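You operate a simulated robot arm through the tools that you are given. There is no shell and no other tool.

Carry out the task below with a simulated robot arm. There is one attempt and no reset: what you move stays moved.

TASK
Take the shim from the top of the jug table and put it on the lower middle bay of the screen rack. Then switch the brake lever off. Then take the grey strainer and leave it on top of the flat carton. Then push the bottom drawer of the grey cabinet shut. Then shut the shed door. Keep to this order. Set down upright: grey strainer. The brake lever goes to its stop.
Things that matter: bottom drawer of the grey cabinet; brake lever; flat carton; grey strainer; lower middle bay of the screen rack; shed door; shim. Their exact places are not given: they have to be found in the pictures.

The check looks at the end state, three seconds after you hand in, the way a careful person would. Anything else that was tipped, shoved, dropped, spilled or broken makes it a failure.

THE ROBOT
A 7-joint arm with a fingered hand on a trunk, on a base that drives. Base frame: it is fixed to the floor where the robot stands at the start and does not move with it; the origin is under the middle of the robot, x ahead of it, y to its left, z up; the surface under the hand at the start is at about z = 780. Lengths are in mm, angles in rad, forces in N, time in s.
Its first joint turns from -2.897 to 2.897 rad. Places, roughly: bottom drawer of the grey cabinet [900, 2600, 100]; brake lever [2400, 1500, 800]; flat carton (16x12x5 cm) [500, -100, 300]; grey strainer (8x8x11 cm) [2500, 2500, 1200]; lower middle bay of the screen rack [-800, 2800, 700]; shed door [2600, -400, 1100]; shim (6x4x2 cm) [700, 200, 800]. Payload 3.7 kg.
The tool frame sits at the grasp point between the pads (the TCP): z along the fingers, y along the line on which they close. The tips reach 25 mm beyond it. Largest opening 88 mm; the body of the gripper starts 29 mm behind the TCP. The gripper is a hand of 5 fingers: y runs from the thumb to the fingers, the wrist lies at [-13, -106, -174] in the tool frame, and closing takes about 1.5 s.
Orientation is that of the tool frame in the base frame, as [roll, pitch, yaw] about the fixed x, y, z axes, in that order (R = Rz(yaw) Ry(pitch) Rx(roll)). With the fingers straight down and the wrist toward the robot, the tool's x, y and z point along [0, 1, 0], [1, 0, 0] and [0, 0, -1] of the base frame.

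THE INTERFACE
- The arm moves only by the tool jog_arm. Its argument "plan" is a list of rows, each an object of numbers (a shift or turn left out is 0, a gripper value left out holds the last): "dx", "dy", "dz": the shift along the tool's x, y, z in cm; "ax", "ay", "az": the turn, a rotation vector about the tool's x, y, z in rad. In form: [{"dx": .., "dy": .., "dz": .., "ax": .., "ay": .., "az": ..}, ...]. A call has 1 to 20 rows; each row is the pose to reach, as a shift and turn from the pose commanded when the call began, along the tool's axes at that moment. "grip" is the finger opening in cm, from 0 to 8.8, set as the call begins (left out, the last holds). A row lasts 0.2 s, in which the tool goes at most 50 mm and 0.15 rad; a call with a longer step from one row to the next is refused whole, and so is a gripper value outside its range. Where a pose cannot be reached the arm comes as near as it can. A force on the tool above 40 N (or 10 N above the force at the start of the call, whichever is more), or a blocked arm, ends the call early, and 0.2 s more pass. The fingers move at their own pace (about 108 mm/s each) and stop on an object; they squeeze with about 33 N. The grip force told is the motor's: it shows also when the fingers shut on nothing. Time passes only in rows, and 0.2 s behind the last, so rows that repeat a pose let the fingers close. It gives the time, the measured TCP pose, the force on the tool (base axes), the opening and the grip force at its end, in the units of the frame above (readings bear some noise), with the torque about the TCP (base axes, N m) and any sound that the robot's microphone picked up.
- Cameras (640 x 400 px; columns grow to the right, rows downward): "scene" is now at [180.6, 198, 1281.6]; the picture's right is [-0.30, -0.95, 0.00], its down [-0.61, 0.19, -0.77] and it looks along [0.73, -0.23, -0.64] (base axes); focal length 265 px, centre (320, 200). "wrist" rides on the gripper at [59, -79, -105] in the tool frame; the picture's right is [-0.73, 0.32, -0.61], its down [-0.62, -0.68, 0.38] and it looks along [-0.29, 0.66, 0.70] (tool axes); focal length 234 px, centre (320, 200).
- camera(camera): a new picture of that camera. No time passes.
- steer(legs): drives the robot by 1 to 6 legs, each [ahead, left, turn to the left] in mm, mm and rad, along the robot's own axes; the way and the turn of a leg run together, so that a leg with both is an arc; at most 1500 mm and 3.142 rad a leg. The arm and the cameras ride along, it lands a little off, and it stops where it bumps. It gives what a move gives.
- curl_fingers(index, middle, ring, little, thumb_bend, thumb_turn): sets how far each is bent, from 0 (flat) to 1 (curled in); at 0.3 the hand is open as for a grip, at 0.7 the pads meet at the TCP. One left out holds its place. A second passes; each finger stops where it meets its share of the squeeze, and holds until it gets a number again. A gripper value or a shape takes the hand back. It gives what a move gives, with no picture; readings hold the bend of each and the force on index, middle, ring, little, thumb and palm. thumb_turn goes from beside the hand (0) to across from the fingers (1), as for a grip.
- hand_shape(shape): the hand has 5 fingers and takes this shape, open, in about a second: jaw (thumb against the fingers, like two jaws); tri (thumb and two fingers); tip (a fingertip pinch); poke (one finger out to press); point (the index stretched); flat (the hand flat); cup (the hand cupped); fist (a fist). The gripper value then closes the fingers along that shape, each until it touches; the sizes above hold for jaw. It gives what a move gives, with no picture.
- pan_tilt(pan, tilt): turns the head with the scene camera to pan (to the left, within 2.094 rad either way) and tilt (down, from -0.506 to 1.204), counted from straight ahead of the robot. It gives what a move gives.
- locate(camera, pixels): for up to 12 pixels [column, row] of the newest picture of that camera ("zoom" is the newest enlarged one), the place [x, y, z] in the base frame of the surface seen there, good to about 2 mm. No time passes.
- inspect(camera, box): a new picture of the part [left, top, right, bottom] of that camera's present view, enlarged. No time passes.
- sign_off(): hands the job in; it is judged then, once.

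Unless the task says otherwise, let go and move clear before handing in.

The tools are called after "Emit:" as a command line: name --argument value ..., lists and objects as JSON in quotes. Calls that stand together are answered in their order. jog_arm: Moves the arm, as the interface text tells. Its arguments: {"type":"object","properties":{"plan":{"type":"array","items":{"type":"object","properties":{"dx":{"type":"number"},"dy":{"type":"number"},"dz":{"type":"number"},"ax":{"type":"number"},"ay":{"type":"number"},"az":{"type":"number"}}}},"grip":{"type":"number"}},"required":["plan"]} The other tools are called the same way: hand_shape (shape) gives the hand a shape; curl_fingers (index, middle, ring, little, thumb_bend, thumb_turn) moves the fingers one by one; steer (legs) drives the base; pan_tilt (pan, tilt) turns the head that bears the scene camera; camera (camera) takes a picture; locate (camera, pixels) gives the place of the surface under pixels of a picture; inspect (camera, box) takes an enlarged picture of a part of a camera's view; sign_off () hands the job in.

At the start:

```text
clock: 0.0
tcp_pos: [756.0, -196.2, 1040.0]
tool_rot: [-3.141, -0.001, 1.571]
force: [0.3, 0.4, 0.4]
moment: [-0.01, -0.02, 0.0]
gripper_width: 87.6
finger_force: 0.1
shape: jaw
bend: [0.3, 0.3, 0.3, 0.3, 0.3, 0.98]
finger forces: [0.0, 0.0, 0.0, 0.0, 0.0, 0.1]
robot x, y, heading: [-1.3, 1.4, 0.001]
head pan, tilt: [-0.309, 0.693]
```

scene: 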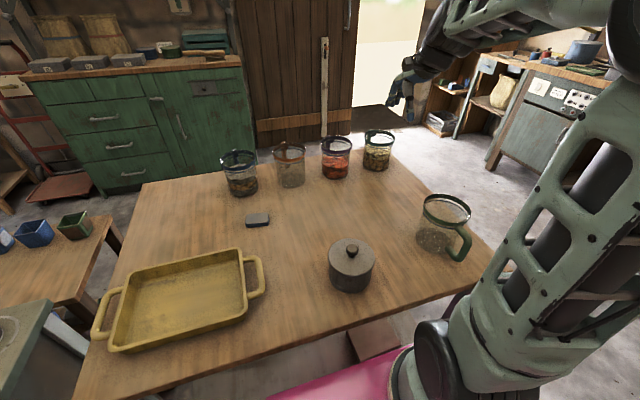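
wrist: 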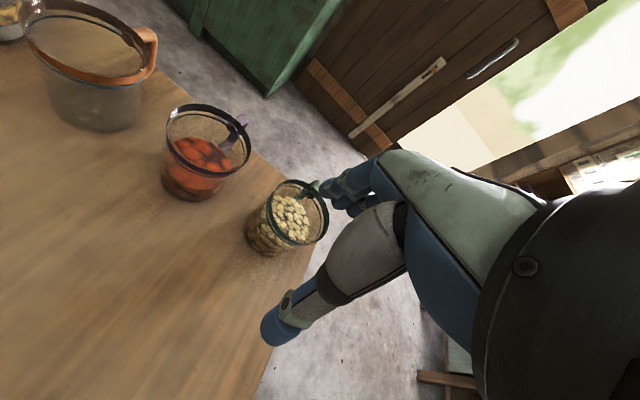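

The shim appears to be the small dark block at about (258,220) on the jug table. I'll locate it and enlarge that area.

Emit:
locate --camera "scene" --pixels '[[258, 217], [247, 217], [268, 216], [248, 226], [269, 225], [258, 225], [351, 250], [240, 160], [290, 150], [180, 300], [300, 230]]'

Emit:
inspect --camera "scene" --box '[200, 120, 440, 300]'

```text
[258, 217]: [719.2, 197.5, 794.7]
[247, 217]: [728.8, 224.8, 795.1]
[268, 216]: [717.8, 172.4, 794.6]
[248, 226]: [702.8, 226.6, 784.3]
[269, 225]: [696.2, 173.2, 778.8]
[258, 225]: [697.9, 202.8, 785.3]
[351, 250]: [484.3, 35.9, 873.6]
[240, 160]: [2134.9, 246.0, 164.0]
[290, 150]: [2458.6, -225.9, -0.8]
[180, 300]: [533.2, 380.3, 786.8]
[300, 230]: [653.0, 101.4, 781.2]
```

```text
2.22 times, centred on (320, 210) of scene
```

zoom: 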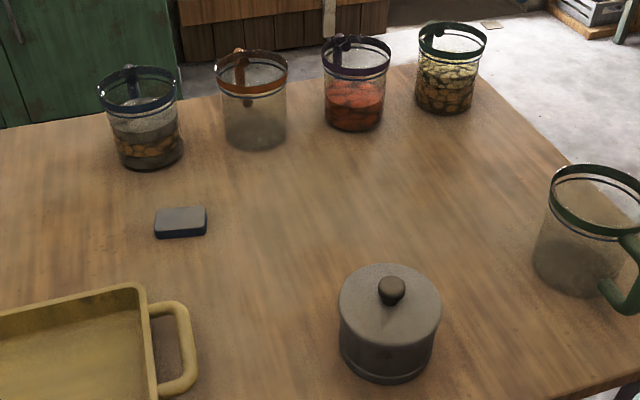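

The shim's top is at about (715,199,795) with its long side roughly along y. Before I move anything I'll survey the room by turning the head.

Emit:
pan_tilt --pan 0.6 --tilt 0.35

Emit:
camera --camera "scene"

Emit:
pan_tilt --pan 1.6 --tilt 0.35

Emit:
camera --camera "scene"

Emit:
pan_tilt --pan 2.09 --tilt 0.35

Emit:
camera --camera "scene"

Emit:
pan_tilt --pan -0.3 --tilt 0.2

Emit:
camera --camera "scene"

Emit:
pan_tilt --pan -0.2 --tilt 1.15

Emit:
camera --camera "scene"

```text
clock: 1.2
tcp_pos: [755.8, -197.8, 1040.4]
tool_rot: [-3.14, 0.0, 1.57]
force: [-0.7, -0.6, -0.2]
moment: [0.03, 0.0, -0.02]
gripper_width: 87.4
finger_force: 0.1
shape: jaw
bend: [0.3, 0.3, 0.3, 0.3, 0.3, 0.98]
finger forces: [0.0, 0.0, 0.1, 0.1, 0.0, 0.1]
robot x, y, heading: [-1.8, -4.0, -0.001]
head pan, tilt: [0.6, 0.351]
```

```text
taken
```

scene: 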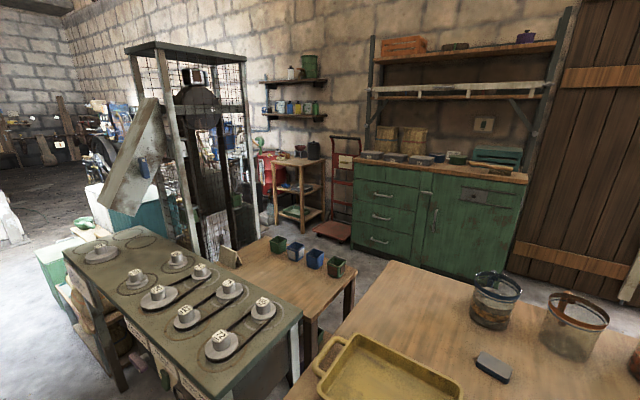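

```text
clock: 2.5
tcp_pos: [755.7, -197.6, 1039.7]
tool_rot: [-3.141, 0.0, 1.571]
force: [-0.2, -0.9, -0.7]
moment: [-0.02, -0.03, 0.0]
gripper_width: 87.5
finger_force: 0.0
shape: jaw
bend: [0.3, 0.3, 0.3, 0.3, 0.3, 0.98]
finger forces: [0.0, 0.1, 0.1, 0.1, 0.0, 0.1]
robot x, y, heading: [-0.8, -1.0, -0.003]
head pan, tilt: [1.6, 0.351]
```

```text
taken
```

scene: 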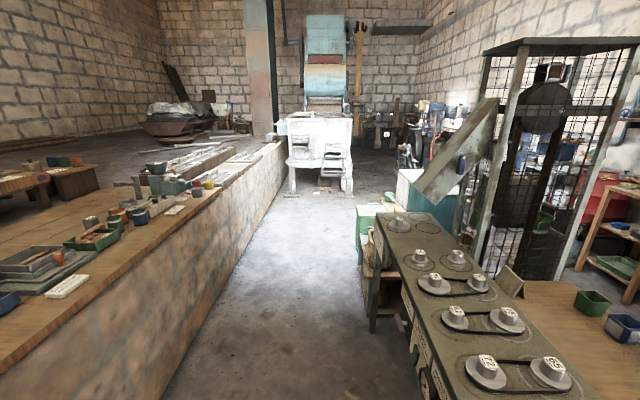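

```text
clock: 3.4
tcp_pos: [756.5, -196.1, 1041.0]
tool_rot: [-3.142, 0.001, 1.571]
force: [0.5, 0.7, -0.7]
moment: [-0.01, 0.03, 0.04]
gripper_width: 87.6
finger_force: 0.0
shape: jaw
bend: [0.3, 0.3, 0.3, 0.3, 0.3, 0.98]
finger forces: [0.0, 0.0, 0.0, 0.0, 0.0, 0.1]
robot x, y, heading: [1.4, 0.1, -0.002]
head pan, tilt: [2.089, 0.351]
```

```text
taken
```

scene: 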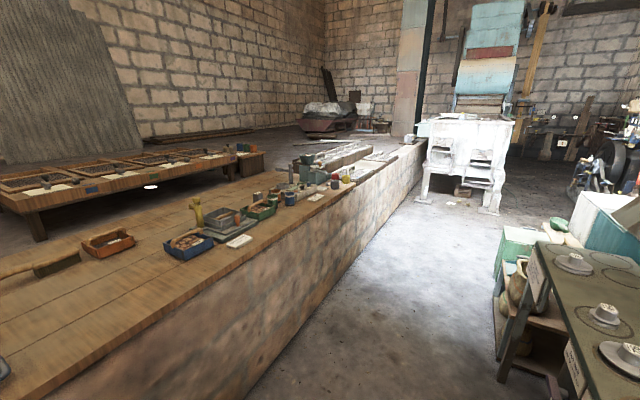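

```text
clock: 5.6
tcp_pos: [756.1, -197.4, 1040.0]
tool_rot: [-3.141, 0.002, 1.57]
force: [0.0, 0.1, 0.0]
moment: [0.0, 0.0, 0.0]
gripper_width: 87.5
finger_force: 0.0
shape: jaw
bend: [0.3, 0.3, 0.3, 0.3, 0.3, 0.98]
finger forces: [0.0, 0.0, 0.0, 0.1, 0.1, 0.0]
robot x, y, heading: [0.6, 1.3, -0.005]
head pan, tilt: [-0.3, 0.201]
```

```text
taken
```

scene: 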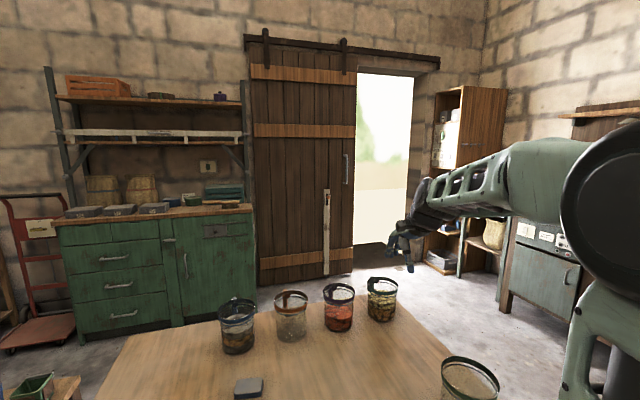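

```text
clock: 6.8
tcp_pos: [755.8, -197.0, 1040.8]
tool_rot: [3.14, 0.0, 1.57]
force: [0.6, 0.1, 0.5]
moment: [-0.05, 0.0, 0.0]
gripper_width: 87.6
finger_force: 0.1
shape: jaw
bend: [0.3, 0.3, 0.3, 0.3, 0.3, 0.98]
finger forces: [0.0, 0.0, 0.1, 0.1, 0.0, 0.0]
robot x, y, heading: [-0.7, -0.8, 0.0]
head pan, tilt: [-0.201, 1.15]
```

```text
taken
```

scene: 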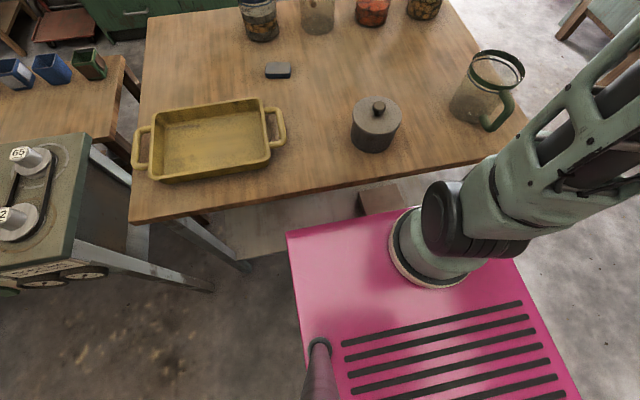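

I can see the flat carton under the table near (380,197), and the sliding shed door beside the open doorway. Next I'll look at the other objects in more detail.

Emit:
inspect --camera "scene" --box '[220, 150, 460, 300]'

Emit:
locate --camera "scene" --pixels '[[380, 188], [365, 210], [400, 205], [300, 230], [340, 210], [365, 190], [395, 182], [278, 70], [145, 210], [510, 100], [170, 20]]'

Emit:
pan_tilt --pan 0.85 --tilt 0.25

Emit:
inspect --camera "scene" --box '[340, 40, 640, 240]'

Emit:
inspect --camera "scene" --box '[100, 0, 400, 200]'

Emit:
camera --camera "scene"

```text
2.67 times, centred on (340, 225) of scene
```

zoom: 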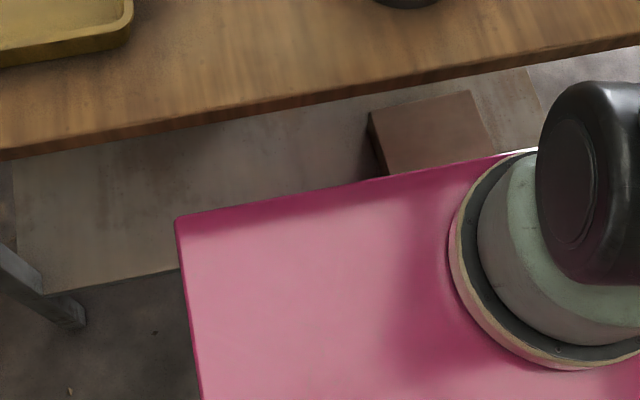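

```text
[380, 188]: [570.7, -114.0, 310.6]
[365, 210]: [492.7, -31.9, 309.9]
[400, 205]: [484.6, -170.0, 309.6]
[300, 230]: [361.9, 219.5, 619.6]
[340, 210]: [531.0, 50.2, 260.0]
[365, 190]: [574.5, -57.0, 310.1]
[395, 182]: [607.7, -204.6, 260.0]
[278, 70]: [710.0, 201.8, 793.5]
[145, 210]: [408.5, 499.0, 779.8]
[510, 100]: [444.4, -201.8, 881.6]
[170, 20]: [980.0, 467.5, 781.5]
```

```text
clock: 8.1
tcp_pos: [756.3, -197.4, 1041.3]
tool_rot: [-3.14, -0.002, 1.572]
force: [0.4, -0.6, -0.1]
moment: [-0.01, 0.0, -0.04]
gripper_width: 87.6
finger_force: 0.1
shape: jaw
bend: [0.3, 0.3, 0.3, 0.3, 0.3, 0.98]
finger forces: [0.1, 0.0, 0.1, 0.0, 0.1, 0.0]
robot x, y, heading: [0.5, 0.3, -0.003]
head pan, tilt: [0.85, 0.25]
```

```text
2.00 times, centred on (490, 140) of scene
```

zoom: 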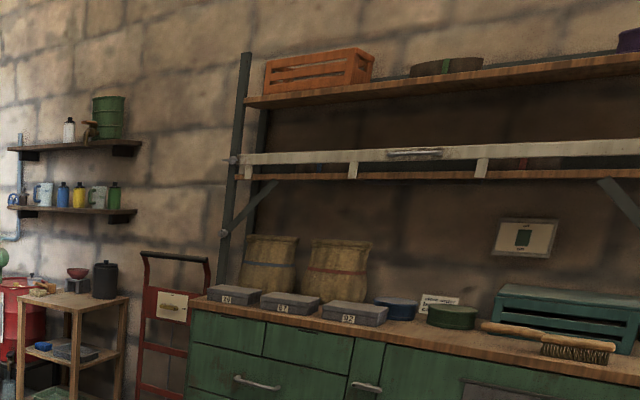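

```text
2.00 times, centred on (250, 100) of scene
```

zoom: 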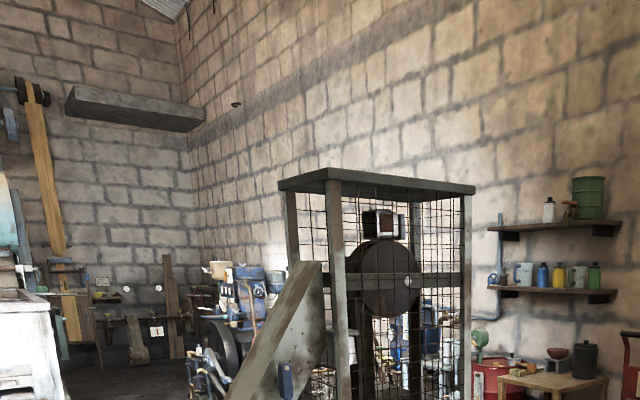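

```text
taken
```

scene: 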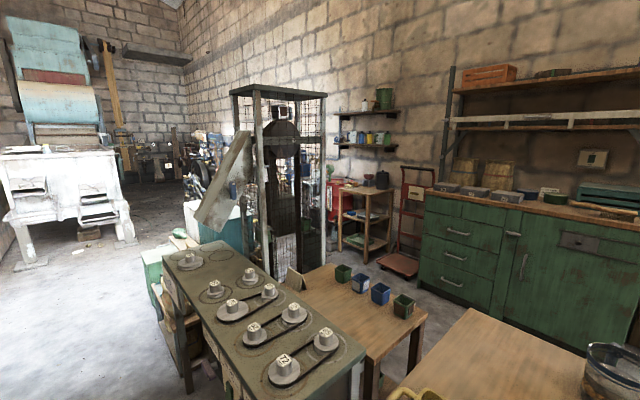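

The hand truck carries a plate with a handle, which is probably the brake lever, and the wall shelf holds cans and cups. I'll locate those points and take close-ups.

Emit:
locate --camera "scene" --pixels '[[413, 193], [354, 138], [377, 138], [361, 138], [387, 138], [367, 147], [385, 105], [180, 240], [240, 300], [280, 200], [60, 180], [205, 180]]'

Emit:
inspect --camera "scene" --box '[320, 70, 450, 160]'

Emit:
inspect --camera "scene" --box '[320, 150, 450, 290]'

Emit:
inspect --camera "scene" --box '[100, 120, 340, 280]'

Emit:
pan_tilt --pan 1.3 --tilt 0.3

Emit:
camera --camera "scene"

Emit:
inspect --camera "scene" --box '[60, 20, 400, 260]'

```text
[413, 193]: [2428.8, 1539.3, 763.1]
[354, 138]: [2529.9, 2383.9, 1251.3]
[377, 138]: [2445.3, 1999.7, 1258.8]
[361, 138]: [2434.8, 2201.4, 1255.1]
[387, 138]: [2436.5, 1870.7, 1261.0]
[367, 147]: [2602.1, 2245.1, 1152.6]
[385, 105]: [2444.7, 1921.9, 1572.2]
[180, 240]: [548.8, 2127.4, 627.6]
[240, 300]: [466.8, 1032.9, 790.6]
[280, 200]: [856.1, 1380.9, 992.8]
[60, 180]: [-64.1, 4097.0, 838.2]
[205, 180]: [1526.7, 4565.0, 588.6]
```

```text
4.44 times, centred on (385, 115) of scene
```

zoom: 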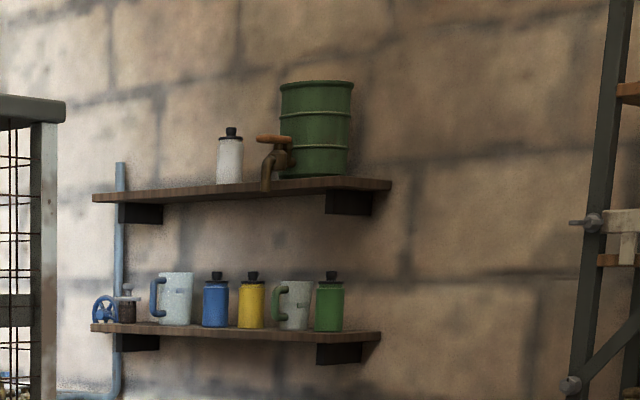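

```text
2.86 times, centred on (385, 220) of scene
```

zoom: 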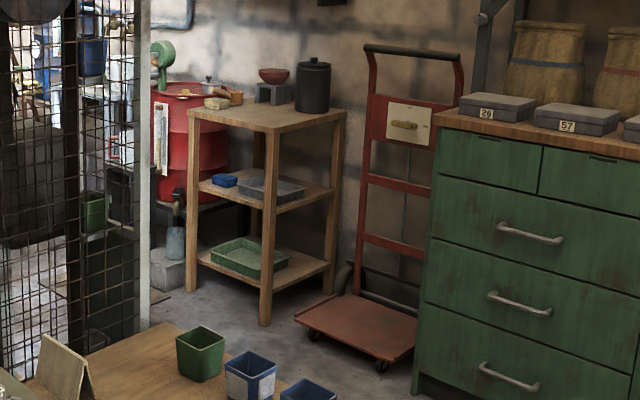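

```text
2.50 times, centred on (220, 200) of scene
```

zoom: 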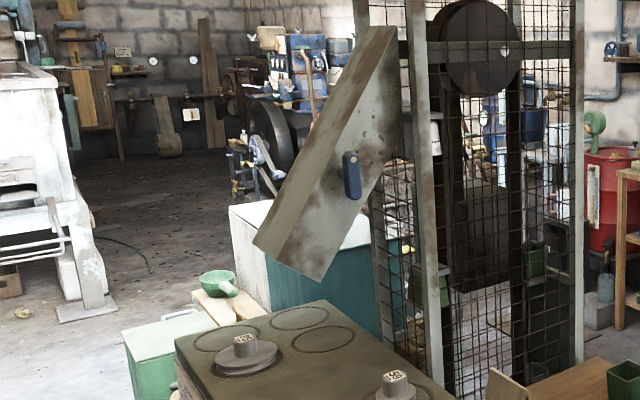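

```text
clock: 9.0
tcp_pos: [755.7, -196.3, 1040.6]
tool_rot: [3.141, 0.0, 1.57]
force: [0.7, -0.2, -0.4]
moment: [-0.03, 0.03, 0.01]
gripper_width: 87.5
finger_force: 0.1
shape: jaw
bend: [0.3, 0.3, 0.3, 0.3, 0.3, 0.98]
finger forces: [0.0, 0.0, 0.1, 0.0, 0.0, 0.0]
robot x, y, heading: [2.0, 1.7, 0.001]
head pan, tilt: [1.3, 0.3]
```

```text
taken
```

scene: 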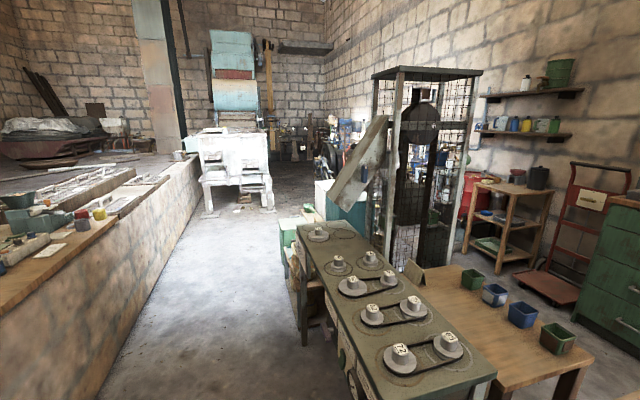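

```text
1.67 times, centred on (230, 140) of scene
```

zoom: 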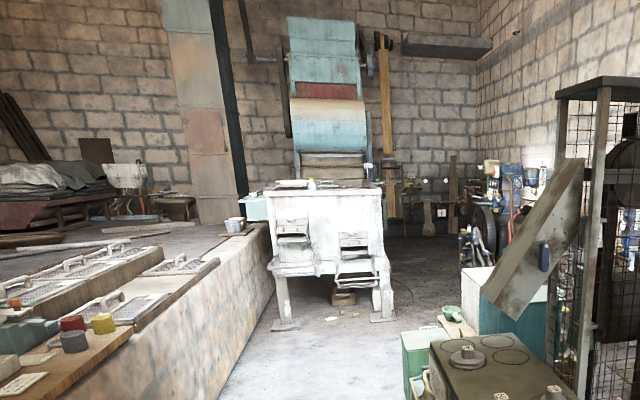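

The brake lever is on the hand truck plate at about (2429,1539,763), and the strainer is probably near the left end of the wall shelf. Next I'll look left for the screen rack.

Emit:
pan_tilt --pan 1.8 --tilt 0.2

Emit:
camera --camera "scene"

Emit:
inspect --camera "scene" --box '[170, 100, 490, 300]'

Emit:
locate --camera "scene" --pixels '[[320, 170], [340, 200], [360, 180], [240, 230], [300, 250], [330, 260], [280, 210], [250, 330], [560, 250], [450, 200], [160, 260], [100, 220]]'

```text
clock: 10.0
tcp_pos: [755.6, -196.6, 1041.0]
tool_rot: [3.142, 0.001, 1.572]
force: [-0.5, 0.0, 0.2]
moment: [-0.02, -0.02, 0.01]
gripper_width: 87.6
finger_force: 0.0
shape: jaw
bend: [0.3, 0.3, 0.3, 0.3, 0.3, 0.98]
finger forces: [0.0, 0.1, 0.0, 0.1, 0.0, 0.0]
robot x, y, heading: [-2.1, -1.6, -0.002]
head pan, tilt: [1.799, 0.201]
```

```text
taken
```

scene: 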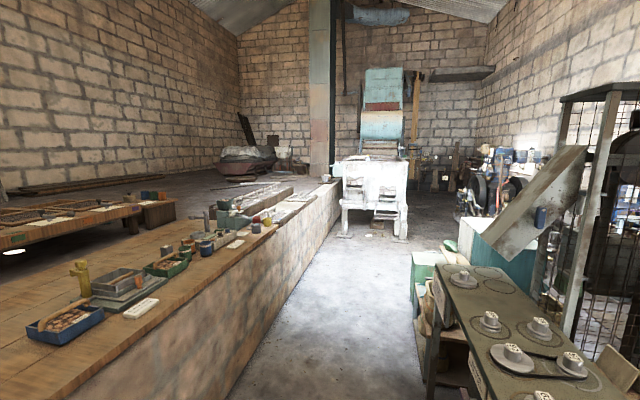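

```text
2.00 times, centred on (330, 200) of scene
```

zoom: 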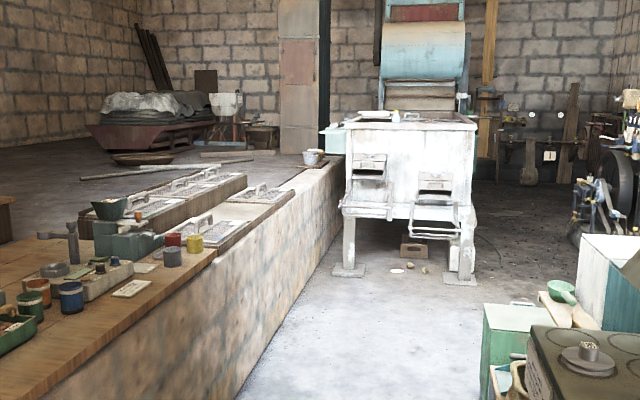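

```text
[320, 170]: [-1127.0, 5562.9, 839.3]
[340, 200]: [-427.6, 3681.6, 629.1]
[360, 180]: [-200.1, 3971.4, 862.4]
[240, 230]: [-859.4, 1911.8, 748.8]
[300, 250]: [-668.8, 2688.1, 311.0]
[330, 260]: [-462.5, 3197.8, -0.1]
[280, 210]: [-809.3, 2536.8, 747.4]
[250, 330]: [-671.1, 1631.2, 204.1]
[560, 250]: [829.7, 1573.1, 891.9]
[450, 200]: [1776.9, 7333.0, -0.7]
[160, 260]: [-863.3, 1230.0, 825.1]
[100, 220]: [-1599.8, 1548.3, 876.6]
```

The screen rack looks like the mesh trays on the raised platform near (-800,2500–2900,700); I'll check it closer once I drive there. First I'll move the hand over the shim, using cumulative steps along tool x (base +y).

Emit:
jog_arm --plan '[{"dx": 4, "dy": -0.4}, {"dx": 8, "dy": -0.8}, {"dx": 12, "dy": -1.3}, {"dx": 16, "dy": -1.8}, {"dx": 20, "dy": -2.2}, {"dx": 24, "dy": -2.7}, {"dx": 28, "dy": -3.1}, {"dx": 32, "dy": -3.5}, {"dx": 36, "dy": -4}, {"dx": 39.6, "dy": -4.4}, {"dx": 39.6, "dy": -4.4, "dz": 4}, {"dx": 39.6, "dy": -4.4, "dz": 8}, {"dx": 39.6, "dy": -4.4, "dz": 12}, {"dx": 39.6, "dy": -4.4, "dz": 14}, {"dx": 39.6, "dy": -4.4, "dz": 14}]'

Emit:
pan_tilt --pan 0.25 --tilt 0.75

Emit:
camera --camera "wrist"

Emit:
camera --camera "scene"

```text
clock: 13.2
tcp_pos: [714.6, 200.8, 901.7]
tool_rot: [3.141, 0.0, 1.57]
force: [-0.1, 0.6, -0.3]
moment: [0.02, -0.01, 0.02]
gripper_width: 87.9
finger_force: 0.0
shape: jaw
bend: [0.3, 0.3, 0.3, 0.3, 0.3, 0.98]
finger forces: [0.0, 0.0, 0.1, 0.0, 0.0, 0.0]
robot x, y, heading: [1.8, 4.0, -0.0]
head pan, tilt: [1.799, 0.201]
```

```text
clock: 14.8
tcp_pos: [713.9, 200.3, 901.6]
tool_rot: [3.141, -0.001, 1.569]
force: [-0.3, 0.3, -0.3]
moment: [0.03, 0.02, -0.01]
gripper_width: 87.7
finger_force: 0.0
shape: jaw
bend: [0.3, 0.3, 0.3, 0.3, 0.3, 0.98]
finger forces: [0.0, 0.0, 0.0, 0.0, 0.1, 0.0]
robot x, y, heading: [-4.0, 3.5, 0.001]
head pan, tilt: [0.25, 0.75]
```

```text
taken
```

wrist: 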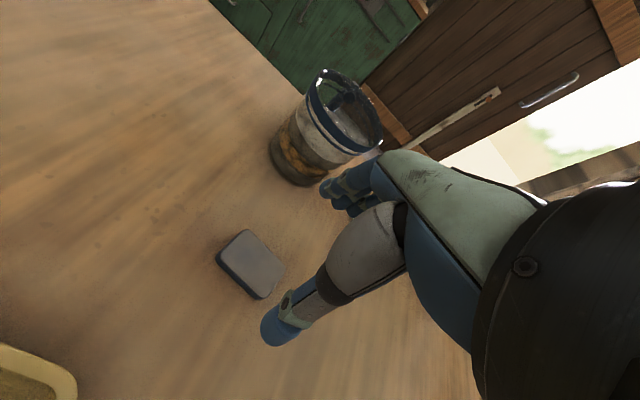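

```text
taken
```

scene: 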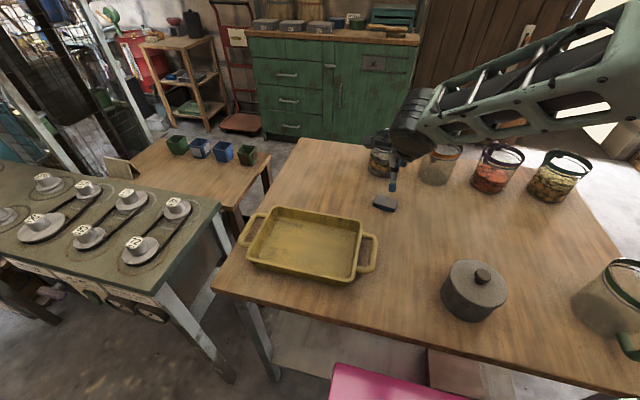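

The wrist view shows the shim at about (250,262) between thumb and fingers, with the blue-rimmed jug behind it. I'll measure the shim's corners and the jug.

Emit:
locate --camera "wrist" --pixels '[[246, 231], [282, 264], [219, 252], [260, 297], [250, 262], [270, 150], [300, 185], [313, 110], [230, 275], [330, 260]]'

Emit:
inspect --camera "wrist" --box '[180, 60, 420, 360]'

Emit:
inspect --camera "scene" --box '[320, 120, 480, 220]'

```text
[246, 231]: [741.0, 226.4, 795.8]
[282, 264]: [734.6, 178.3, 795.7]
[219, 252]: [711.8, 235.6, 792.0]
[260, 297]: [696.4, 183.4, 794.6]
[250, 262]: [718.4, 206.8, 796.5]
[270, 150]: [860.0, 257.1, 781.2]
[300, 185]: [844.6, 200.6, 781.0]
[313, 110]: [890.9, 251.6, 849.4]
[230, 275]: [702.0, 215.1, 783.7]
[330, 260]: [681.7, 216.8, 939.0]
```

```text
1.33 times, centred on (300, 210) of wrist
```

zoom: 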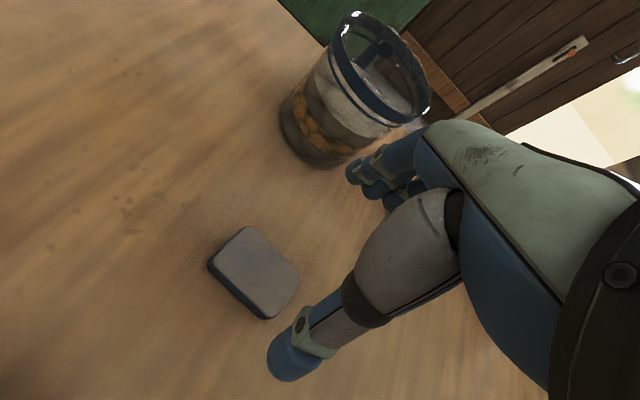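

```text
4.00 times, centred on (400, 170) of scene
```

zoom: 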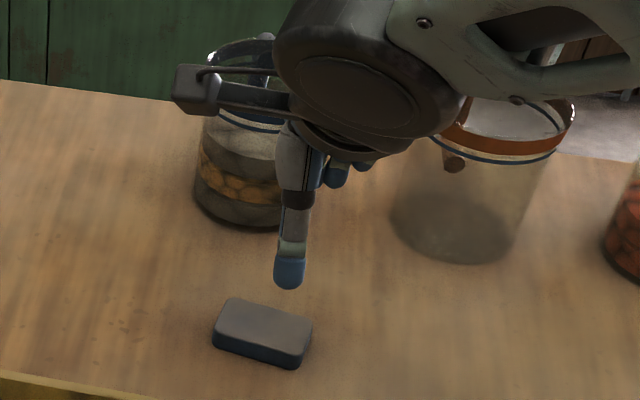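

Shim centre is about (719,205) with its top at z≈796 and about 0.21 rad of yaw. I'll rotate the tool to match, then descend.

Emit:
jog_arm --plan '[{"dx": 0.45, "dy": 0.5, "az": 0.1}, {"dx": 0.45, "dy": 0.5, "dz": 3, "az": 0.21}, {"dx": 0.45, "dy": 0.5, "dz": 6, "az": 0.21}, {"dx": 0.45, "dy": 0.5, "dz": 8, "az": 0.21}, {"dx": 0.45, "dy": 0.5, "dz": 8, "az": 0.21}]'

Emit:
camera --camera "wrist"

Emit:
inspect --camera "scene" --box '[320, 120, 480, 220]'

```text
clock: 16.0
tcp_pos: [715.9, 204.0, 818.9]
tool_rot: [-3.14, 0.0, 1.36]
force: [0.0, 0.0, 0.6]
moment: [-0.01, -0.01, -0.01]
gripper_width: 87.7
finger_force: 0.1
shape: jaw
bend: [0.3, 0.3, 0.3, 0.3, 0.3, 0.98]
finger forces: [0.0, 0.0, 0.0, 0.0, 0.1, 0.0]
robot x, y, heading: [-1.2, -2.0, -0.0]
head pan, tilt: [0.25, 0.75]
```

```text
taken
```

wrist: 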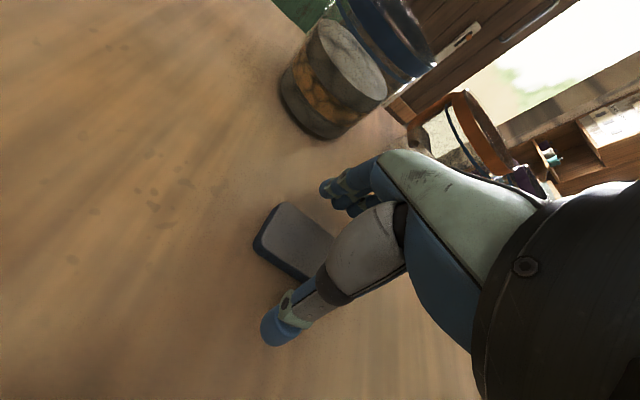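

```text
4.00 times, centred on (400, 170) of scene
```

zoom: 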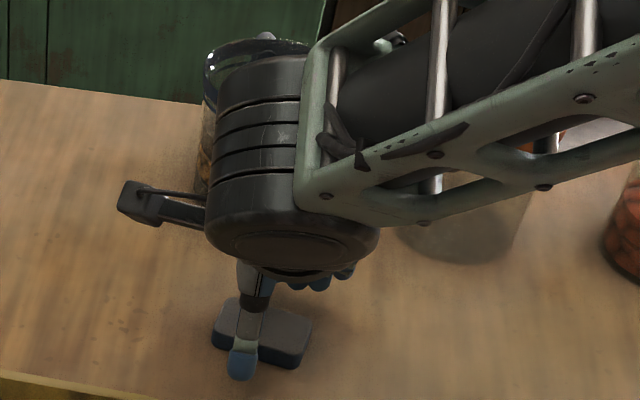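

The thumb and fingers straddle the shim with no contact. I'll go down 1.2 cm more and close to 0.

Emit:
jog_arm --plan '[{"dz": 0.6, "dy": 0.2}, {"dz": 1.2, "dy": 0.2}, {"dz": 1.2, "dy": 0.2}]'

Emit:
jog_arm --plan '[{}, {}, {}, {}, {}, {}, {}, {}]' --grip 0

Emit:
camera --camera "wrist"

Emit:
inspect --camera "scene" --box '[320, 120, 480, 220]'

```text
clock: 16.8
tcp_pos: [719.0, 202.4, 807.4]
tool_rot: [3.14, 0.001, 1.362]
force: [0.3, -0.5, 0.1]
moment: [0.02, 0.01, -0.03]
gripper_width: 87.6
finger_force: 0.1
shape: jaw
bend: [0.3, 0.3, 0.3, 0.3, 0.3, 0.98]
finger forces: [0.1, 0.0, 0.0, 0.0, 0.0, 0.0]
robot x, y, heading: [1.9, 0.2, 0.002]
head pan, tilt: [0.25, 0.75]
```

```text
clock: 18.6
tcp_pos: [719.1, 203.1, 807.7]
tool_rot: [3.141, 0.0, 1.359]
force: [-0.3, -0.5, -0.5]
moment: [-0.01, 0.02, 0.03]
gripper_width: 34.4
finger_force: 32.7
shape: jaw
bend: [0.74, 0.48, 0.46, 0.49, 0.73, 1.0]
finger forces: [17.3, 8.4, 3.9, 0.0, 29.6, 0.0]
robot x, y, heading: [2.3, -2.1, 0.002]
head pan, tilt: [0.25, 0.75]
```

```text
taken
```

wrist: 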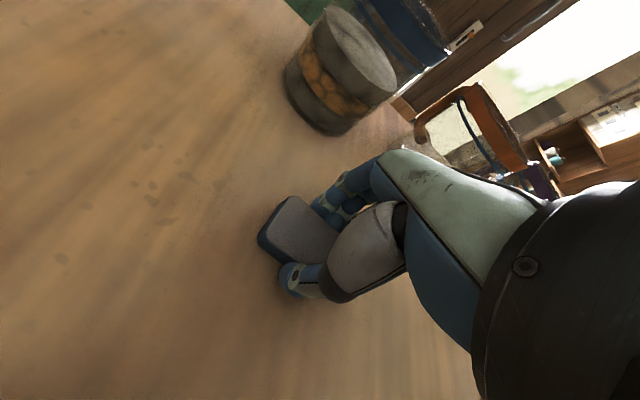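

```text
4.00 times, centred on (400, 170) of scene
```

zoom: 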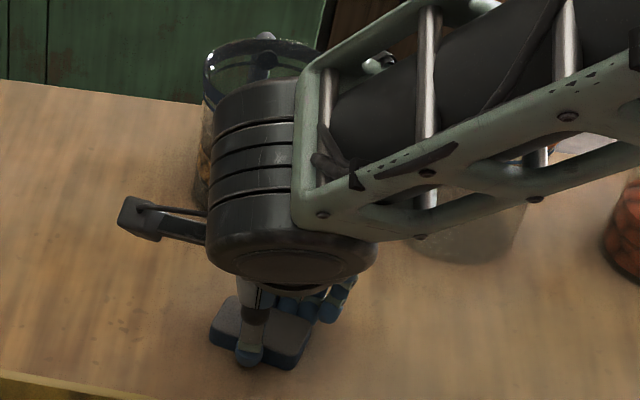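

The fingers read force at 34 mm opening, so the shim seems gripped. I'll lift and check.

Emit:
jog_arm --plan '[{"dz": -2}, {"dz": -5}, {"dz": -9}, {"dz": -13}, {"dz": -17}, {"dz": -21}, {"dz": -25}, {"dz": -25}]'

Emit:
camera --camera "wrist"

Emit:
camera --camera "scene"

```text
clock: 20.4
tcp_pos: [719.0, 205.3, 1058.9]
tool_rot: [3.141, 0.001, 1.361]
force: [-0.6, 0.3, -3.1]
moment: [0.01, -0.02, -0.03]
gripper_width: 34.0
finger_force: 33.4
shape: jaw
bend: [0.74, 0.48, 0.46, 0.49, 0.74, 1.0]
finger forces: [17.5, 8.3, 3.9, 0.1, 29.7, 0.0]
robot x, y, heading: [4.0, 2.5, -0.002]
head pan, tilt: [0.25, 0.75]
```

```text
taken
```

wrist: 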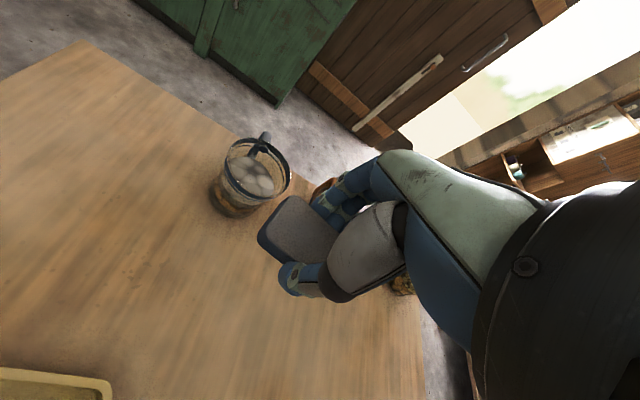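

```text
taken
```

scene: 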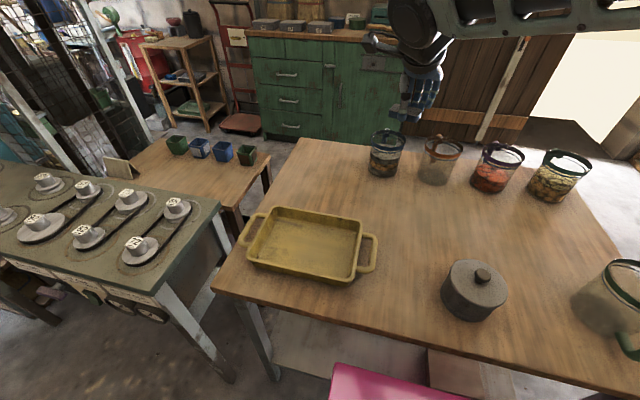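

The shim is held. Before driving I need the base footprint and the corridor clearances, so I'll look down around the robot.

Emit:
pan_tilt --pan 0.0 --tilt 1.2

Emit:
camera --camera "scene"

Emit:
locate --camera "scene" --pixels '[[320, 330], [300, 250], [400, 270], [420, 230], [450, 300], [360, 380], [250, 390], [480, 390], [380, 280], [500, 300], [320, 390], [400, 330]]'

Emit:
pan_tilt --pan 2.09 --tilt 1.0

Emit:
camera --camera "scene"

Emit:
locate --camera "scene" --pixels '[[100, 50], [150, 150], [200, 250], [100, 250], [300, 150], [300, 300], [50, 350], [400, 350], [320, 380], [200, 380], [500, 200], [600, 300]]'

Emit:
pan_tilt --pan 1.2 --tilt 0.8

Emit:
camera --camera "scene"

Emit:
locate --camera "scene" --pixels '[[100, 50], [200, 50], [300, 50], [400, 50], [450, 100], [500, 200], [550, 300], [350, 200], [400, 300], [250, 150], [300, 380], [420, 200]]'

```text
clock: 21.3
tcp_pos: [720.1, 204.4, 1058.4]
tool_rot: [3.141, 0.001, 1.361]
force: [0.5, 0.1, -2.7]
moment: [-0.01, -0.02, -0.01]
gripper_width: 34.4
finger_force: 33.0
shape: jaw
bend: [0.74, 0.48, 0.46, 0.49, 0.74, 1.0]
finger forces: [17.5, 8.3, 3.9, 0.1, 29.7, 0.1]
robot x, y, heading: [-0.2, -1.2, -0.002]
head pan, tilt: [0.0, 1.201]
```

```text
taken
```

scene: 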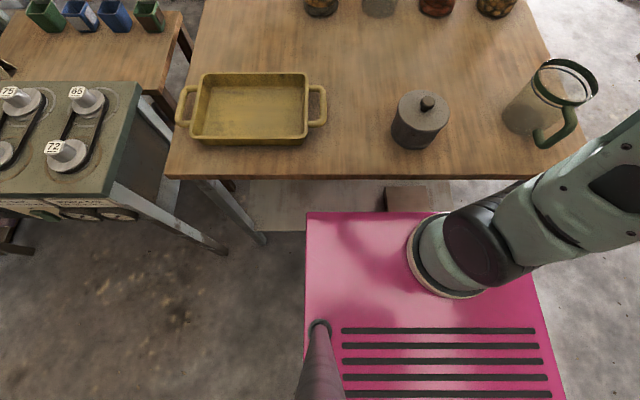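

```text
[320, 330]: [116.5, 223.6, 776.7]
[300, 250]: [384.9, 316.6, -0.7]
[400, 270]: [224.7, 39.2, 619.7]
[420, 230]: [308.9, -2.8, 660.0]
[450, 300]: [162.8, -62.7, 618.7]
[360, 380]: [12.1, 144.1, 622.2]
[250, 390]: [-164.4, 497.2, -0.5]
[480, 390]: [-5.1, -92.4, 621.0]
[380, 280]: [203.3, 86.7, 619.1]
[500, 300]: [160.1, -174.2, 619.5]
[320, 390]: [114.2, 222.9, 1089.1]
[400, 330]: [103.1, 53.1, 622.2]
```

```text
clock: 23.3
tcp_pos: [720.2, 204.2, 1057.9]
tool_rot: [-3.141, -0.001, 1.361]
force: [0.3, -0.3, -2.2]
moment: [-0.01, -0.02, -0.04]
gripper_width: 34.7
finger_force: 33.0
shape: jaw
bend: [0.74, 0.48, 0.46, 0.49, 0.74, 1.0]
finger forces: [17.5, 8.3, 3.9, 0.0, 29.7, 0.0]
robot x, y, heading: [-0.6, 1.0, -0.001]
head pan, tilt: [2.089, 1.0]
```

```text
taken
```

scene: 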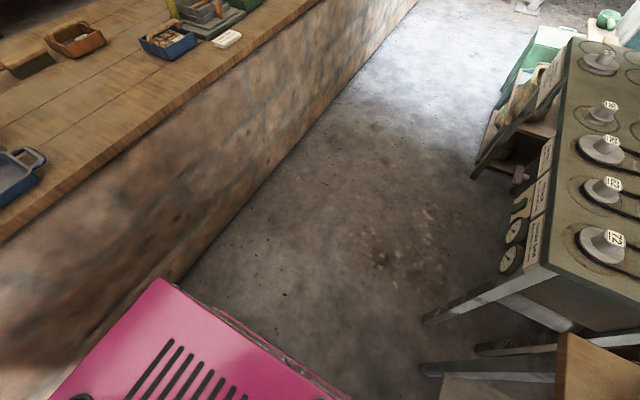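

```text
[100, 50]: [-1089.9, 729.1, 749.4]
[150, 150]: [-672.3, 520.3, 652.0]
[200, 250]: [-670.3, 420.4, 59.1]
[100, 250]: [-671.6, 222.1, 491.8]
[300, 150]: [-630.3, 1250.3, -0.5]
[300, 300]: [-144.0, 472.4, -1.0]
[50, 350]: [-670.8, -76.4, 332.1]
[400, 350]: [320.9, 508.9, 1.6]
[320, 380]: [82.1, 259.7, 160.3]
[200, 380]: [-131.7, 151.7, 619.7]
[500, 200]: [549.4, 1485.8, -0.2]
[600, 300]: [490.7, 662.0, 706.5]
```

```text
clock: 24.5
tcp_pos: [719.7, 203.9, 1058.1]
tool_rot: [3.141, 0.001, 1.361]
force: [0.2, 0.5, -3.3]
moment: [-0.01, -0.03, 0.01]
gripper_width: 34.4
finger_force: 33.2
shape: jaw
bend: [0.74, 0.48, 0.46, 0.49, 0.74, 1.0]
finger forces: [17.5, 8.3, 3.9, 0.0, 29.6, 0.0]
robot x, y, heading: [-4.1, 1.5, -0.002]
head pan, tilt: [1.201, 0.799]
```

```text
taken
```

scene: 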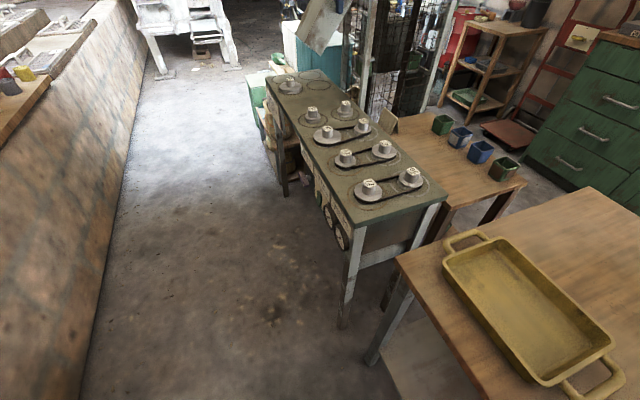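

```text
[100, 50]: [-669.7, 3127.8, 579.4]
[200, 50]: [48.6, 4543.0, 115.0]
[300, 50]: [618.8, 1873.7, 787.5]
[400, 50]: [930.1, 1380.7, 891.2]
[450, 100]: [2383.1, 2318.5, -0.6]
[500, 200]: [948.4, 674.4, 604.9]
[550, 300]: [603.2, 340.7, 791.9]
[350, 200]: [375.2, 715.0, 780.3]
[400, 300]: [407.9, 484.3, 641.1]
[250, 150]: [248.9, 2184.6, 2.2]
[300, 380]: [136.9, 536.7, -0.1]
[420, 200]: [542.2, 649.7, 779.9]
```

The corridor runs from the platform wall at x=-670 to the table edges at x≈375, and the base is roughly 750×490. I'll back up 140 mm and turn left 90°, with the arm high above everything.

Emit:
steer --legs '[[-150, 0, 0], [0, 0, 1.571]]'

Emit:
pan_tilt --pan 0 --tilt 0.6

Emit:
camera --camera "scene"

Emit:
locate --camera "scene" --pixels '[[100, 50], [200, 30], [300, 50], [400, 50], [420, 100], [430, 150], [440, 200], [500, 150], [250, 100], [180, 100], [150, 200], [380, 120]]'

```text
clock: 29.6
tcp_pos: [-335.4, 725.3, 1058.6]
tool_rot: [-3.141, 0.001, 2.905]
force: [1.6, 0.1, -2.1]
moment: [-0.03, 0.0, 0.0]
gripper_width: 33.8
finger_force: 33.0
shape: jaw
bend: [0.74, 0.48, 0.47, 0.49, 0.74, 0.99]
finger forces: [17.3, 8.0, 4.0, 0.0, 29.3, 0.1]
robot x, y, heading: [-149.7, -1.3, 1.547]
head pan, tilt: [1.201, 0.799]
```

```text
clock: 31.0
tcp_pos: [-336.3, 723.9, 1057.7]
tool_rot: [3.139, 0.001, 2.906]
force: [0.2, 0.1, -2.9]
moment: [0.0, 0.01, 0.0]
gripper_width: 34.2
finger_force: 33.0
shape: jaw
bend: [0.74, 0.48, 0.47, 0.49, 0.74, 0.99]
finger forces: [17.4, 8.1, 3.9, 0.0, 29.3, 0.0]
robot x, y, heading: [-151.5, 1.5, 1.545]
head pan, tilt: [0.0, 0.6]
```

```text
taken
```

scene: 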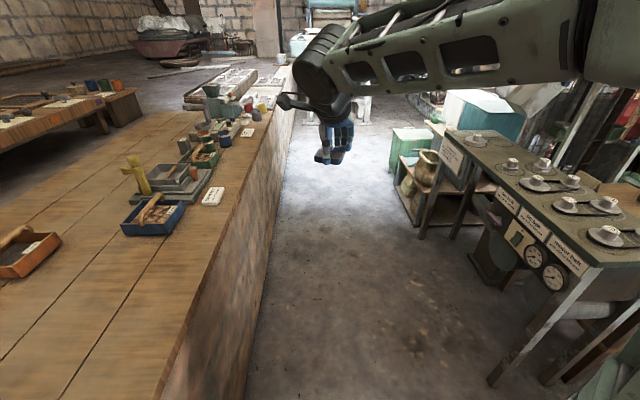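

```text
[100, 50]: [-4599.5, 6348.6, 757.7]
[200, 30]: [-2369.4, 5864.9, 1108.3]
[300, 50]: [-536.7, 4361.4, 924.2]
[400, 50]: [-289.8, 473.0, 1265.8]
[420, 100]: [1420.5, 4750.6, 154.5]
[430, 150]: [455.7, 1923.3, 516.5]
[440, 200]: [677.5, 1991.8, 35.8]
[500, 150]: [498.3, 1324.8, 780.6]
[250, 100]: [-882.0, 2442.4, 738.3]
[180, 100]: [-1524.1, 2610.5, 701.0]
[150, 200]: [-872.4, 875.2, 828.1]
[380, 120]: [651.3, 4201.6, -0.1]
```

The way ahead is clear (floor visible to y>4000). I'll correct the heading and drive ahead 2000 mm to see the screen rack.

Emit:
steer --legs '[[0, 0, 0.024], [1400, 0, 0], [600, 0, 0]]'

Emit:
pan_tilt --pan 0.9 --tilt 0.7

Emit:
camera --camera "scene"

Emit:
pan_tilt --pan -0.6 --tilt 0.6

Emit:
camera --camera "scene"

Emit:
locate --camera "scene" --pixels '[[200, 300], [300, 300], [400, 300], [500, 300], [320, 150], [450, 200], [550, 200], [250, 150], [200, 200], [400, 150], [500, 100], [600, 350]]'

```text
clock: 41.4
tcp_pos: [-378.5, 2722.8, 1058.9]
tool_rot: [-3.14, 0.0, 2.943]
force: [-0.6, -0.4, -2.1]
moment: [0.02, -0.02, -0.01]
gripper_width: 34.0
finger_force: 32.9
shape: jaw
bend: [0.74, 0.48, 0.47, 0.49, 0.74, 0.99]
finger forces: [17.2, 8.1, 3.9, 0.1, 29.4, 0.0]
robot x, y, heading: [-169.0, 2002.7, 1.584]
head pan, tilt: [0.0, 0.6]
```

```text
clock: 42.5
tcp_pos: [-378.6, 2723.8, 1058.7]
tool_rot: [-3.141, 0.0, 2.944]
force: [0.2, -0.6, -2.8]
moment: [-0.03, 0.0, -0.01]
gripper_width: 34.0
finger_force: 33.5
shape: jaw
bend: [0.74, 0.48, 0.47, 0.49, 0.74, 0.99]
finger forces: [17.4, 8.1, 4.0, 0.1, 29.5, 0.0]
robot x, y, heading: [-164.8, 2006.8, 1.578]
head pan, tilt: [0.901, 0.7]
```

```text
taken
```

scene: 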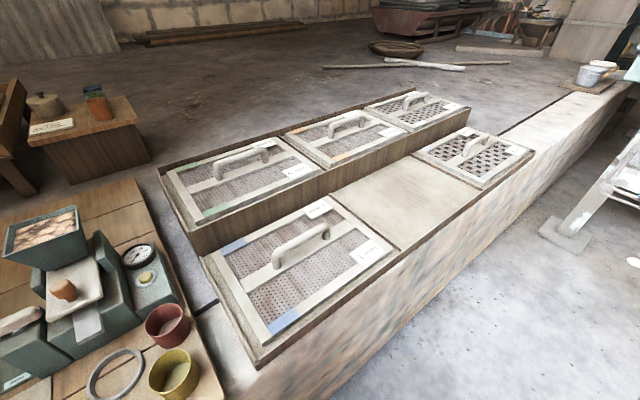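

```text
clock: 44.1
tcp_pos: [-379.7, 2723.4, 1058.8]
tool_rot: [-3.141, -0.001, 2.945]
force: [-0.4, 0.4, -2.1]
moment: [-0.04, 0.0, 0.0]
gripper_width: 34.1
finger_force: 32.9
shape: jaw
bend: [0.74, 0.48, 0.47, 0.49, 0.74, 0.99]
finger forces: [17.4, 8.1, 3.9, 0.0, 29.4, 0.0]
robot x, y, heading: [-163.2, 2005.7, 1.579]
head pan, tilt: [-0.6, 0.6]
```

```text
taken
```

scene: 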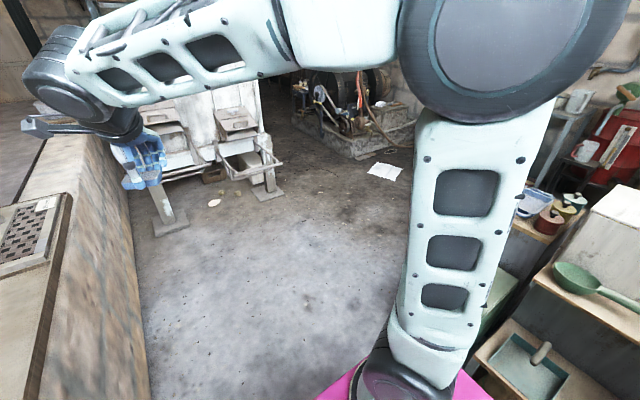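

```text
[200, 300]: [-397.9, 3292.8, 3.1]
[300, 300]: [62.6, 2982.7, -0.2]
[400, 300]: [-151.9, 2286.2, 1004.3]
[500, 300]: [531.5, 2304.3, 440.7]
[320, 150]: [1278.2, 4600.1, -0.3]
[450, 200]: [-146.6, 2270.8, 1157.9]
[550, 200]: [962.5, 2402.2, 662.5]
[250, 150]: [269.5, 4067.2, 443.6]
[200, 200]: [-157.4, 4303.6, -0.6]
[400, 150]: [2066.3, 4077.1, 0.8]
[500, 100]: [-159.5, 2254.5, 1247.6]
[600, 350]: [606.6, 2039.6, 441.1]
```

I can see the rack now: three screens on the upper tier, and on the lower tier a screen, an empty middle bay, then another screen. I'll locate the empty bay precisely from here.

Emit:
pan_tilt --pan 0.8 --tilt 0.7

Emit:
camera --camera "scene"

Emit:
inspect --camera "scene" --box '[240, 100, 560, 300]'

Emit:
locate --camera "zoom" --pixels '[[150, 185], [280, 100], [345, 290], [460, 165], [300, 180], [330, 60], [200, 100], [420, 90], [250, 250], [380, 240], [100, 120], [500, 60]]'

```text
clock: 45.7
tcp_pos: [-377.9, 2724.0, 1058.4]
tool_rot: [-3.141, 0.0, 2.946]
force: [-0.3, 0.2, -3.1]
moment: [-0.02, 0.02, 0.0]
gripper_width: 34.1
finger_force: 32.8
shape: jaw
bend: [0.74, 0.48, 0.47, 0.49, 0.74, 0.99]
finger forces: [17.3, 8.1, 3.9, 0.0, 29.4, 0.0]
robot x, y, heading: [-165.7, 2005.2, 1.582]
head pan, tilt: [0.799, 0.7]
```

```text
taken
```

scene: 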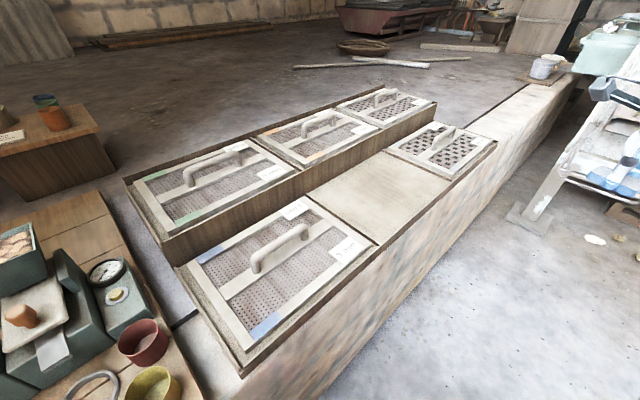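

```text
2.00 times, centred on (400, 200) of scene
```

zoom: 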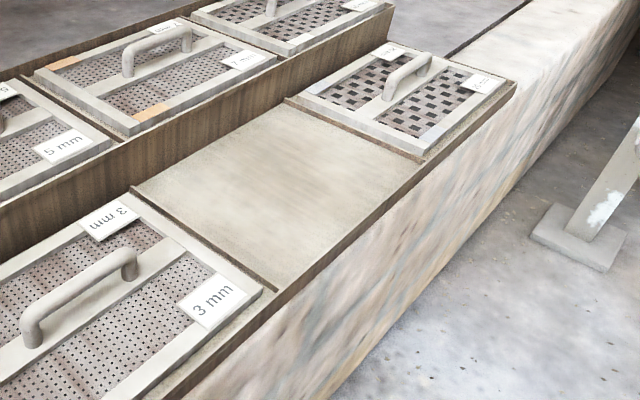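

```text
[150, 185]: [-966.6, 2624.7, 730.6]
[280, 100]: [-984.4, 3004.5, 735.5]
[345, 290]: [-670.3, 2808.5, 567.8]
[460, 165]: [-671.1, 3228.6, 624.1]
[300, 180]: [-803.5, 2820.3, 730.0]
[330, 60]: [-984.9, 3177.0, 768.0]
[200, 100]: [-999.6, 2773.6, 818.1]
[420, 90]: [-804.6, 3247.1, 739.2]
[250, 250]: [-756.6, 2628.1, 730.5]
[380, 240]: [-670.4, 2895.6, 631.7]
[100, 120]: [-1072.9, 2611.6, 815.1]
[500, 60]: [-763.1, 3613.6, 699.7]
```

The empty lower-middle bay floor is at z≈730, centred near (-830,2810). I'll drive ahead 500, turn left to face the rack, then strafe right.

Emit:
steer --legs '[[500, 0, 0], [0, 0, 1.56], [0, -480, 0]]'

Emit:
pan_tilt --pan -0.3 --tilt 0.75

Emit:
camera --camera "scene"

```text
clock: 54.9
tcp_pos: [-896.5, 2771.8, 1059.2]
tool_rot: [3.14, 0.0, -1.761]
force: [0.5, -0.2, -3.0]
moment: [-0.03, 0.03, 0.02]
gripper_width: 33.5
finger_force: 33.1
shape: jaw
bend: [0.74, 0.49, 0.47, 0.49, 0.74, 0.99]
finger forces: [17.2, 8.0, 3.9, 0.1, 29.1, 0.1]
robot x, y, heading: [-182.9, 2985.1, -3.123]
head pan, tilt: [0.799, 0.7]
```

```text
clock: 56.2
tcp_pos: [-897.8, 2772.4, 1059.1]
tool_rot: [-3.141, -0.001, -1.763]
force: [0.1, 0.2, -2.5]
moment: [0.0, 0.02, 0.01]
gripper_width: 33.7
finger_force: 33.0
shape: jaw
bend: [0.74, 0.49, 0.47, 0.49, 0.74, 0.99]
finger forces: [17.1, 7.9, 3.9, 0.1, 29.1, 0.0]
robot x, y, heading: [-181.1, 2987.9, -3.122]
head pan, tilt: [-0.3, 0.75]
```

```text
taken
```

scene: 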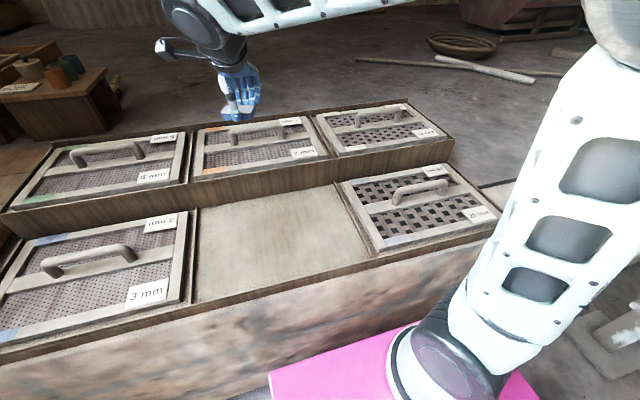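

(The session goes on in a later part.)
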